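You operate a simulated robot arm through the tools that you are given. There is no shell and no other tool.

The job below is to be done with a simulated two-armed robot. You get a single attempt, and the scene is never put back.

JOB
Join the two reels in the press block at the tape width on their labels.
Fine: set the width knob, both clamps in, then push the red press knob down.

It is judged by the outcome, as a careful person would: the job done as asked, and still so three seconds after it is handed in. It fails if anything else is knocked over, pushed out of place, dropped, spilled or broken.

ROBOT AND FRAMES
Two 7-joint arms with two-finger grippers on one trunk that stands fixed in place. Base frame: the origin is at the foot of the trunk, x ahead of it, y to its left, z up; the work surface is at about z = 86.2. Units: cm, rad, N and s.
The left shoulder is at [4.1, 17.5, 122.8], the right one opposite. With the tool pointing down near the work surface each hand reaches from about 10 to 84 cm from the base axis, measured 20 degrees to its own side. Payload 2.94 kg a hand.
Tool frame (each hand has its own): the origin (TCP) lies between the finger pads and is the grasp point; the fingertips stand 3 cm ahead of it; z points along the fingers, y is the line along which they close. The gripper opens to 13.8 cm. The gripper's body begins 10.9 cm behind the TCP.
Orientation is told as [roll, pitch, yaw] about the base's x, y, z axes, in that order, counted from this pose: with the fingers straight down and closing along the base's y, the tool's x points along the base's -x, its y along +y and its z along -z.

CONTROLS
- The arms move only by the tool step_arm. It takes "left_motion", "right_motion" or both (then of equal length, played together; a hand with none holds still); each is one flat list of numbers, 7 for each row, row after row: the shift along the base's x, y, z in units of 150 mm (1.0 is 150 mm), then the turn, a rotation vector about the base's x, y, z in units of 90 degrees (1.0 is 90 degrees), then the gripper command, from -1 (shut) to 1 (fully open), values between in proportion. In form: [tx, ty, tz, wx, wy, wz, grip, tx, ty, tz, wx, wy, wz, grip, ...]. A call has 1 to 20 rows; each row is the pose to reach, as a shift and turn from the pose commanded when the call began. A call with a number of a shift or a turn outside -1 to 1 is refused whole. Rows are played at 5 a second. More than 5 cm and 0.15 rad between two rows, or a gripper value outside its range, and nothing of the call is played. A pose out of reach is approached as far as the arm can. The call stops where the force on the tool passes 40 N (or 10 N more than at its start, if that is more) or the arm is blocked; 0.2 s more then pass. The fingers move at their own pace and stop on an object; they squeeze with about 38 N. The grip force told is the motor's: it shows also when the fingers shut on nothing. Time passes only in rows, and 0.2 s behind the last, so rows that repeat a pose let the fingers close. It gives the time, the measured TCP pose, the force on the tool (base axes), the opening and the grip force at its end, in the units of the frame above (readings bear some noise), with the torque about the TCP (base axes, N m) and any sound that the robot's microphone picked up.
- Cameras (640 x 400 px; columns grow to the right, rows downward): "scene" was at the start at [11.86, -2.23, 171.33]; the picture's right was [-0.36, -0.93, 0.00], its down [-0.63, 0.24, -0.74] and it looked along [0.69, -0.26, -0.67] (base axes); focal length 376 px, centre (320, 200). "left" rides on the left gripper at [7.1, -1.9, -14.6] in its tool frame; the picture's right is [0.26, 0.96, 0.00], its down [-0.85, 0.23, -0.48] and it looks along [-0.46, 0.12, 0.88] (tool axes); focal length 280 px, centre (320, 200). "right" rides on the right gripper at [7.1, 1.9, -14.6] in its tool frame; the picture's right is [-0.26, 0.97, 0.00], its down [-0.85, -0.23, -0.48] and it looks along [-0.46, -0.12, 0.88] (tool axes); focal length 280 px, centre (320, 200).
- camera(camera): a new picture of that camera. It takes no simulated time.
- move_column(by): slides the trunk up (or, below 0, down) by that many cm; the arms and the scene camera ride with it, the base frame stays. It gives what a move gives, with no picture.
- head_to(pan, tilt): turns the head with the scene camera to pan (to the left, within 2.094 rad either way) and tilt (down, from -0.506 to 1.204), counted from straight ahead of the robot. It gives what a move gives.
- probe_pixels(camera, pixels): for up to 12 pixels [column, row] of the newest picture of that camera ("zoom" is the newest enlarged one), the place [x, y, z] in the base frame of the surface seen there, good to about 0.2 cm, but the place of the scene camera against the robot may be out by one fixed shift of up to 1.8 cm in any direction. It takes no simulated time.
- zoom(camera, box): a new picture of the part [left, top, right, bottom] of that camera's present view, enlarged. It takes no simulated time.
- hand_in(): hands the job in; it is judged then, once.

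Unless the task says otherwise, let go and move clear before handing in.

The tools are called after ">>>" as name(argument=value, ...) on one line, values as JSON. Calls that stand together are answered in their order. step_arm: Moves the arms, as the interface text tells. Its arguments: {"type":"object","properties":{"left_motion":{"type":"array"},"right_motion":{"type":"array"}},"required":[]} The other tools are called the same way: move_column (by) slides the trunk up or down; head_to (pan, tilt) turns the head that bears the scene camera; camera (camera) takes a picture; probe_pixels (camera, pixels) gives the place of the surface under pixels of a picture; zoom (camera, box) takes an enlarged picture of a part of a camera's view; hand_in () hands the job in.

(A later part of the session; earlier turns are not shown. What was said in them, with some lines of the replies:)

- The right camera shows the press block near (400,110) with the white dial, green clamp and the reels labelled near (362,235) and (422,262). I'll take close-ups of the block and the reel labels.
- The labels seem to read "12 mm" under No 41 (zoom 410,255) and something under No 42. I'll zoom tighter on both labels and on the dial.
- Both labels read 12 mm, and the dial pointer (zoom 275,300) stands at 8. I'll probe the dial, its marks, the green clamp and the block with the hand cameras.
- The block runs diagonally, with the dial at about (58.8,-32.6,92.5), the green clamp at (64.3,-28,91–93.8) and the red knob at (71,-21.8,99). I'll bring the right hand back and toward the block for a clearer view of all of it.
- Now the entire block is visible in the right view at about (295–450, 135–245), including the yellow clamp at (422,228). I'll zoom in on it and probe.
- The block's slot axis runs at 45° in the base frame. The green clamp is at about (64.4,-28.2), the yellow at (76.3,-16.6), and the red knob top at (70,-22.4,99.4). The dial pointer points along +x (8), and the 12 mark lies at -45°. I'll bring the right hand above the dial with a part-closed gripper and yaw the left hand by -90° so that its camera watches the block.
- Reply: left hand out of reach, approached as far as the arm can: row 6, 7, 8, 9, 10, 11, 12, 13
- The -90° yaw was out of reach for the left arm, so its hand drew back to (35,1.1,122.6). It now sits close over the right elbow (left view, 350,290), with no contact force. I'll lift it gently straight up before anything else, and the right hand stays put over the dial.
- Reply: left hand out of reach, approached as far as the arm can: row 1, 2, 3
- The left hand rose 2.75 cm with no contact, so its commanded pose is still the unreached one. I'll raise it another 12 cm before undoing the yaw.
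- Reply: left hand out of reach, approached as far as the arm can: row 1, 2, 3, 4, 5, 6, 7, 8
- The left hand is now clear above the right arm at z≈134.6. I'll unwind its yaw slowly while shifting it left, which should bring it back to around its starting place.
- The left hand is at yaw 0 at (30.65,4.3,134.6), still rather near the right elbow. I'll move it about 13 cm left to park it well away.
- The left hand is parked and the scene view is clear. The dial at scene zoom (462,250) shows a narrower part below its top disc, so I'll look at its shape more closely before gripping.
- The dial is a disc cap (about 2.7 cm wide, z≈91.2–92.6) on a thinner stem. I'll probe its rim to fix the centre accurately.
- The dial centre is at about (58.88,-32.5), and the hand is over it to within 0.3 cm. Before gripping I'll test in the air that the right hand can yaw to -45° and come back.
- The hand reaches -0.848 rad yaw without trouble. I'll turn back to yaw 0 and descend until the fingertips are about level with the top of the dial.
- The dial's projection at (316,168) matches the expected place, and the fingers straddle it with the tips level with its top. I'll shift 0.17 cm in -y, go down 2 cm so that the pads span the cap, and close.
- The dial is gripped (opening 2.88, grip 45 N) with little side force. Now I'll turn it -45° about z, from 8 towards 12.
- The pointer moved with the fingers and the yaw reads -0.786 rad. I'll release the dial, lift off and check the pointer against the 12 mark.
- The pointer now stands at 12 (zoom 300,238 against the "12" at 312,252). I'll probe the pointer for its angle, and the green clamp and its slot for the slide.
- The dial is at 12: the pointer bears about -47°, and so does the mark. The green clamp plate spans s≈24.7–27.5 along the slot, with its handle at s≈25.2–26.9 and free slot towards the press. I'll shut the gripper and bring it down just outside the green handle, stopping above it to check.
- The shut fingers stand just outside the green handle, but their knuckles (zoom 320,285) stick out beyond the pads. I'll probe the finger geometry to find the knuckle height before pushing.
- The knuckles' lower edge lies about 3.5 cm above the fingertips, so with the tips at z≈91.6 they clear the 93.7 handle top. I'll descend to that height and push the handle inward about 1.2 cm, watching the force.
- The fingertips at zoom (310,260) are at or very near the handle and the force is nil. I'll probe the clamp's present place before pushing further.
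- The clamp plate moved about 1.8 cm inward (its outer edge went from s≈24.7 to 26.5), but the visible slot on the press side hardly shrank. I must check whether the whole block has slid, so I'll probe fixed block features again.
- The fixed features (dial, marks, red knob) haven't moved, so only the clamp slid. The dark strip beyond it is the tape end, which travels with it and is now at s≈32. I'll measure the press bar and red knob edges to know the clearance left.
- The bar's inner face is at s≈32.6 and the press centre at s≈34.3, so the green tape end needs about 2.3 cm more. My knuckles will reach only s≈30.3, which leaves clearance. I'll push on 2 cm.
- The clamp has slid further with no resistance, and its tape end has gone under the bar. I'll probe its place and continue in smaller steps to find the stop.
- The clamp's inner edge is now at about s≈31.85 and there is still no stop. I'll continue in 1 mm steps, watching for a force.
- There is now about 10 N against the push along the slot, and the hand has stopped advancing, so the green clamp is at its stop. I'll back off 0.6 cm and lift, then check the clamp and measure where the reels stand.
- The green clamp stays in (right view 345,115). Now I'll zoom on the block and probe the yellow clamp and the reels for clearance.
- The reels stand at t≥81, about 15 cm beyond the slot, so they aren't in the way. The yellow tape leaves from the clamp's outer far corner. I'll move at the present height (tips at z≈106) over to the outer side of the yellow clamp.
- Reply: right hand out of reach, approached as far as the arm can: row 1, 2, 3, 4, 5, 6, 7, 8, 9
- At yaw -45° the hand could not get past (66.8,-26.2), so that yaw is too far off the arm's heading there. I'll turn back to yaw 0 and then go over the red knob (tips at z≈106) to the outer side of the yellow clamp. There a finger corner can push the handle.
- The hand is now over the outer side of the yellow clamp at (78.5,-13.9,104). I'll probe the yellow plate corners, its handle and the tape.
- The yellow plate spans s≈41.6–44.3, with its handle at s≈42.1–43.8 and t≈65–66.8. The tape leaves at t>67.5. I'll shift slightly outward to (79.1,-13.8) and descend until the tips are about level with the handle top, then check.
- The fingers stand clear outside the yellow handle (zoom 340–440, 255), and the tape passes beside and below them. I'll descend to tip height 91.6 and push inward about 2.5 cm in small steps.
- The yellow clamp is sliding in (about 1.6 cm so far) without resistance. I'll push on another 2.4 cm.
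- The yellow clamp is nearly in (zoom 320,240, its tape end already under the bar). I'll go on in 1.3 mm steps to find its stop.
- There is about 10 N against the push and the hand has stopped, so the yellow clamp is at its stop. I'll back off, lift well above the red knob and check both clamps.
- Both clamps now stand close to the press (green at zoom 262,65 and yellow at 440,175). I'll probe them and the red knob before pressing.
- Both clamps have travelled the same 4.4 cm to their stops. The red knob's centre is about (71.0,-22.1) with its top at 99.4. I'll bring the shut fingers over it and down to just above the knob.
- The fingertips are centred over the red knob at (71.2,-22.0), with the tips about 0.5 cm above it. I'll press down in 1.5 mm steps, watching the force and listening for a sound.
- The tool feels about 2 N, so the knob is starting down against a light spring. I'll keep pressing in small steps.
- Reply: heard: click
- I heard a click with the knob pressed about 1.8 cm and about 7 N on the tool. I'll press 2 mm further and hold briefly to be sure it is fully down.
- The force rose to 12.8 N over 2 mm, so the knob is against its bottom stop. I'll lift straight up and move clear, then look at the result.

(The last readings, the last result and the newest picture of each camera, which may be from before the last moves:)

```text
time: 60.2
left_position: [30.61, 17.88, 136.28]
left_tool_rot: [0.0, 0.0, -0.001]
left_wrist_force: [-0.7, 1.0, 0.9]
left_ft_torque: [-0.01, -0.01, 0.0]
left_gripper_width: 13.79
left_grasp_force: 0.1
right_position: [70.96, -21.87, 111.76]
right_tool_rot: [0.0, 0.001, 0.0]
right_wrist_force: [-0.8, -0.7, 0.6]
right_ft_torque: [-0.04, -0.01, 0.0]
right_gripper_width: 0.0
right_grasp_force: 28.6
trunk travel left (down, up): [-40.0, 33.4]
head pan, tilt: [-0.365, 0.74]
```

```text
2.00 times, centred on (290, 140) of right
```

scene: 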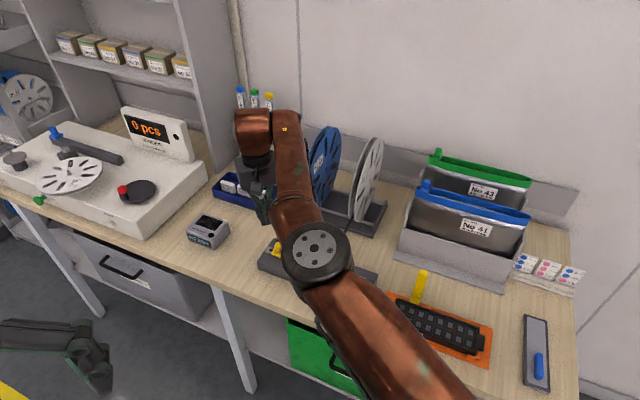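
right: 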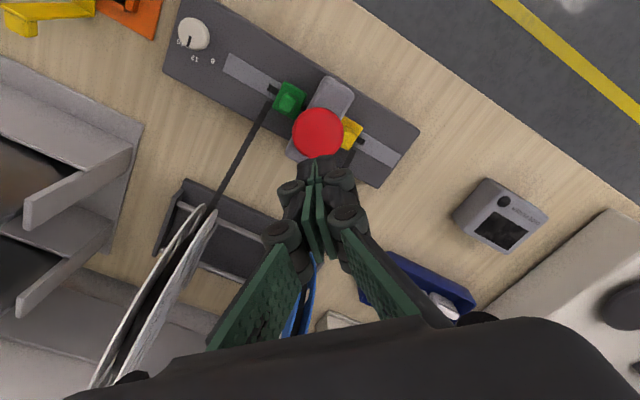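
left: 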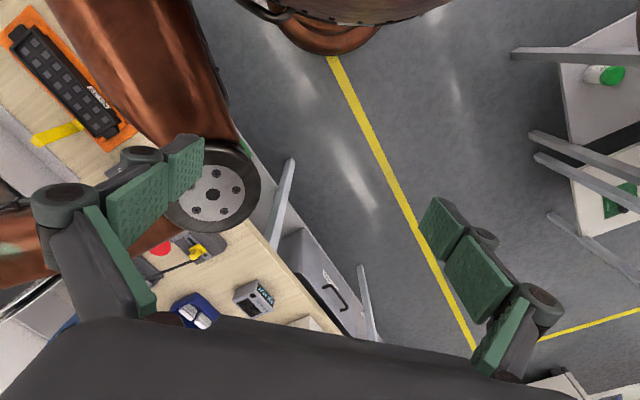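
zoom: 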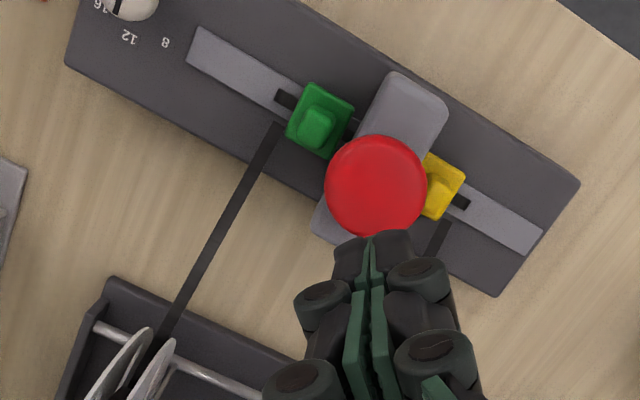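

The hand is clear and both clamps are still in. I'll check the dial pointer, the red knob's height and the clamps in close-up.

>>> zoom(camera="right", box=[160, 5, 240, 75])

>>> probe_pixels(camera="zoom", pixels=[[270, 220], [245, 320], [255, 270], [160, 320], [275, 440], [420, 450]])

>>> probe_pixels(camera="right", pixels=[[193, 33], [190, 43], [194, 59], [318, 130], [300, 130], [335, 130], [290, 92], [297, 104], [345, 125], [351, 135], [330, 92], [275, 95]])

```text
5.71 times, centred on (200, 40) of right
```

zoom: 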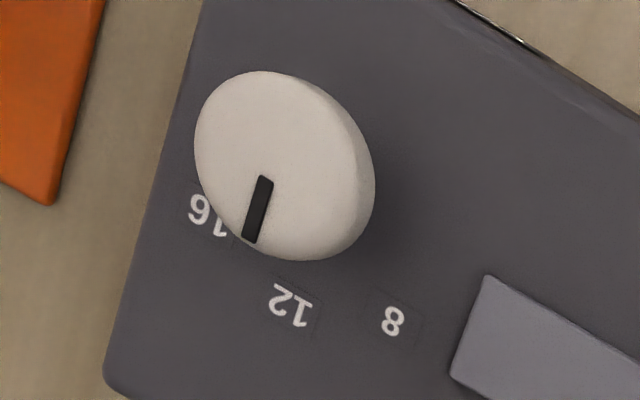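

```text
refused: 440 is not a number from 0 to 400
```

```text
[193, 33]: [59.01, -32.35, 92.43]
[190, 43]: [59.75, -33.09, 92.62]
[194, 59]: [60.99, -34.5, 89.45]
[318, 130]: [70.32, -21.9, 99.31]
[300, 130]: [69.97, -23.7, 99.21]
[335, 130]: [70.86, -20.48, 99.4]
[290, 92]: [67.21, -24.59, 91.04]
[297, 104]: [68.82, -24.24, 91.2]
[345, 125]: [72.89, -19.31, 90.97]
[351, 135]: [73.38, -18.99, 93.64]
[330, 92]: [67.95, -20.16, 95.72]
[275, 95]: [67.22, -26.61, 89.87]
```

The pointer bears -45°, on the 12 mark. The knob has sprung back to 99.3, and both clamps are at their stops. I'll draw the right hand up and back and take a last look at the whole bench.

>>> step_arm(right_motion=[-0.05, 0, 0.15, 0, 0, 0, -1, -0.15, 0, 0.3, 0, 0, 0, -1, -0.3, 0, 0.45, 0, 0, 0, -1, -0.45, -0.05, 0.6, 0, 0, 0, -1, -0.6, -0.1, 0.7, 0, 0, 0, -1, -0.75, -0.15, 0.8, 0, 0, 0, -1, -0.9, -0.2, 0.8, 0, 0, 0, -1, -1.0, -0.25, 0.8, 0, 0, 0, -1, -1.0, -0.25, 0.8, 0, 0, 0, -1])

>>> camera(camera="right")

>>> camera(camera="scene")

>>> zoom(camera="right", box=[260, 120, 480, 260])

```text
time: 62.2
left_position: [30.6, 17.83, 136.2]
left_tool_rot: [-0.001, -0.001, -0.001]
left_wrist_force: [0.2, -0.6, 0.6]
left_ft_torque: [0.03, 0.0, -0.01]
left_gripper_width: 13.79
left_grasp_force: 0.1
right_position: [56.03, -25.75, 123.42]
right_tool_rot: [0.0, -0.001, 0.0]
right_wrist_force: [0.2, 0.0, 0.4]
right_ft_torque: [0.03, 0.01, 0.01]
right_gripper_width: 0.0
right_grasp_force: 28.4
trunk travel left (down, up): [-40.0, 33.4]
head pan, tilt: [-0.365, 0.74]
```

```text
taken
```

right: 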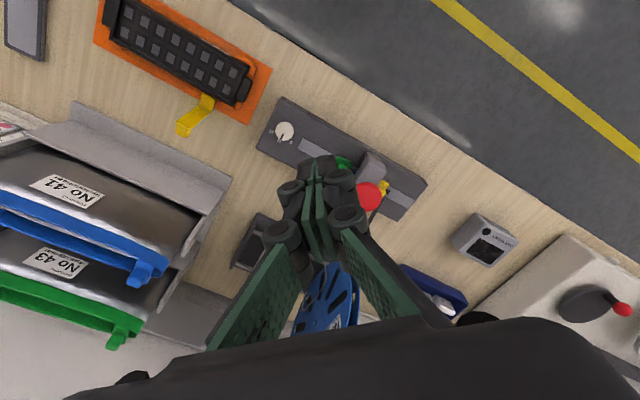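

```text
taken
```

scene: 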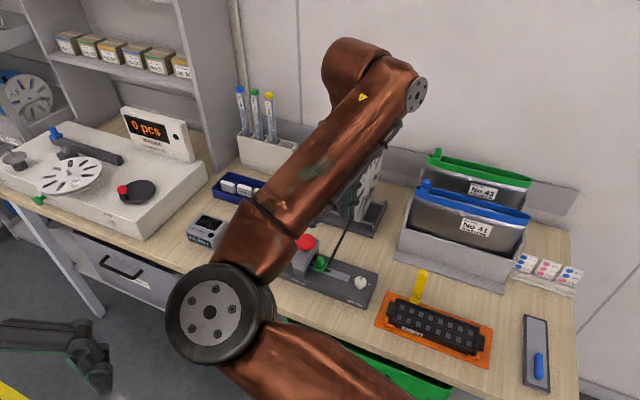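

```text
2.86 times, centred on (370, 190) of right
```

zoom: 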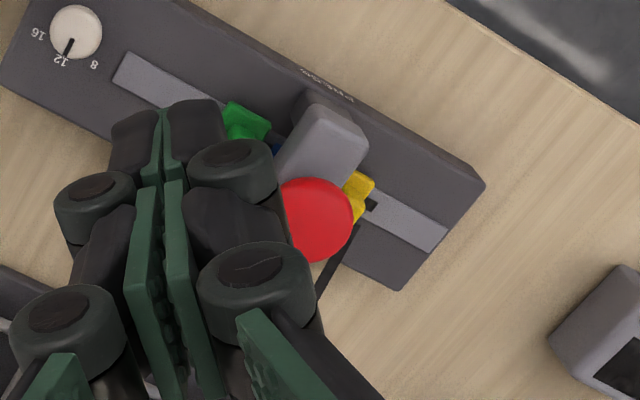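

Everything on the bench stands as before. At zoom (275,145), between the green clamp and the bar, a blue patch now shows that may be the splice, so I'll enlarge it.

>>> zoom(camera="right", box=[330, 145, 400, 205])

>>> zoom(camera="scene", box=[270, 220, 390, 310])

```text
6.67 times, centred on (365, 175) of right
```

zoom: 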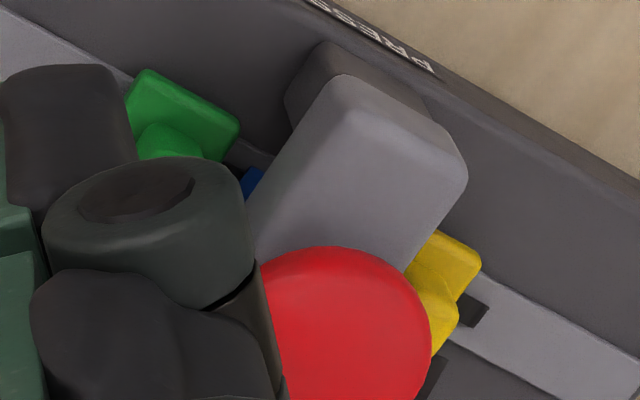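

```text
4.44 times, centred on (330, 265) of scene
```

zoom: 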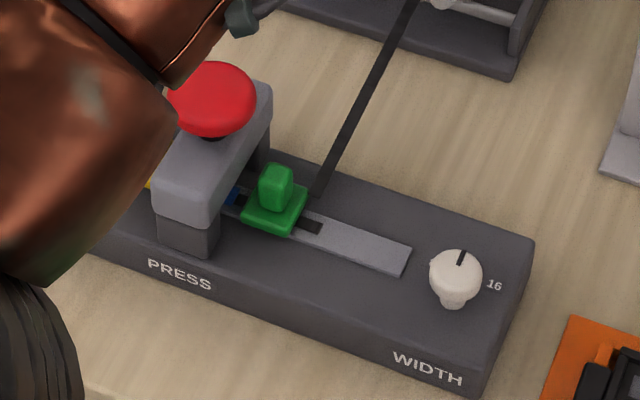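

The blue splice patch is now visible under the bar (scene zoom 232,198). The dial is at 12, both clamps are in, and the press knob is back up after its click. Both hands are clear and nothing else has moved, so I'm handing in.

>>> hand_in()

```text
The job is handed in.
```

I joined the two reels in the press block at 12 mm, the width printed on both labels (No 41 and No 42), and handed the job in.

- **Width:** the knob was at 8; I turned it to 12.
- **Clamps:** the green and yellow clamps are both pushed in to their stops, about 4.4 cm each.
- **Press:** I pushed the red knob down to its stop and heard it click. It sprang back up, and a blue splice patch now shows under the press bar.

Early on, I turned the left hand further than that arm can reach. It drew back close over the right elbow, but the force readings showed no contact. I moved it away before starting on the block.

Both hands are clear of the block, and nothing else on the bench looked moved in the last pictures.
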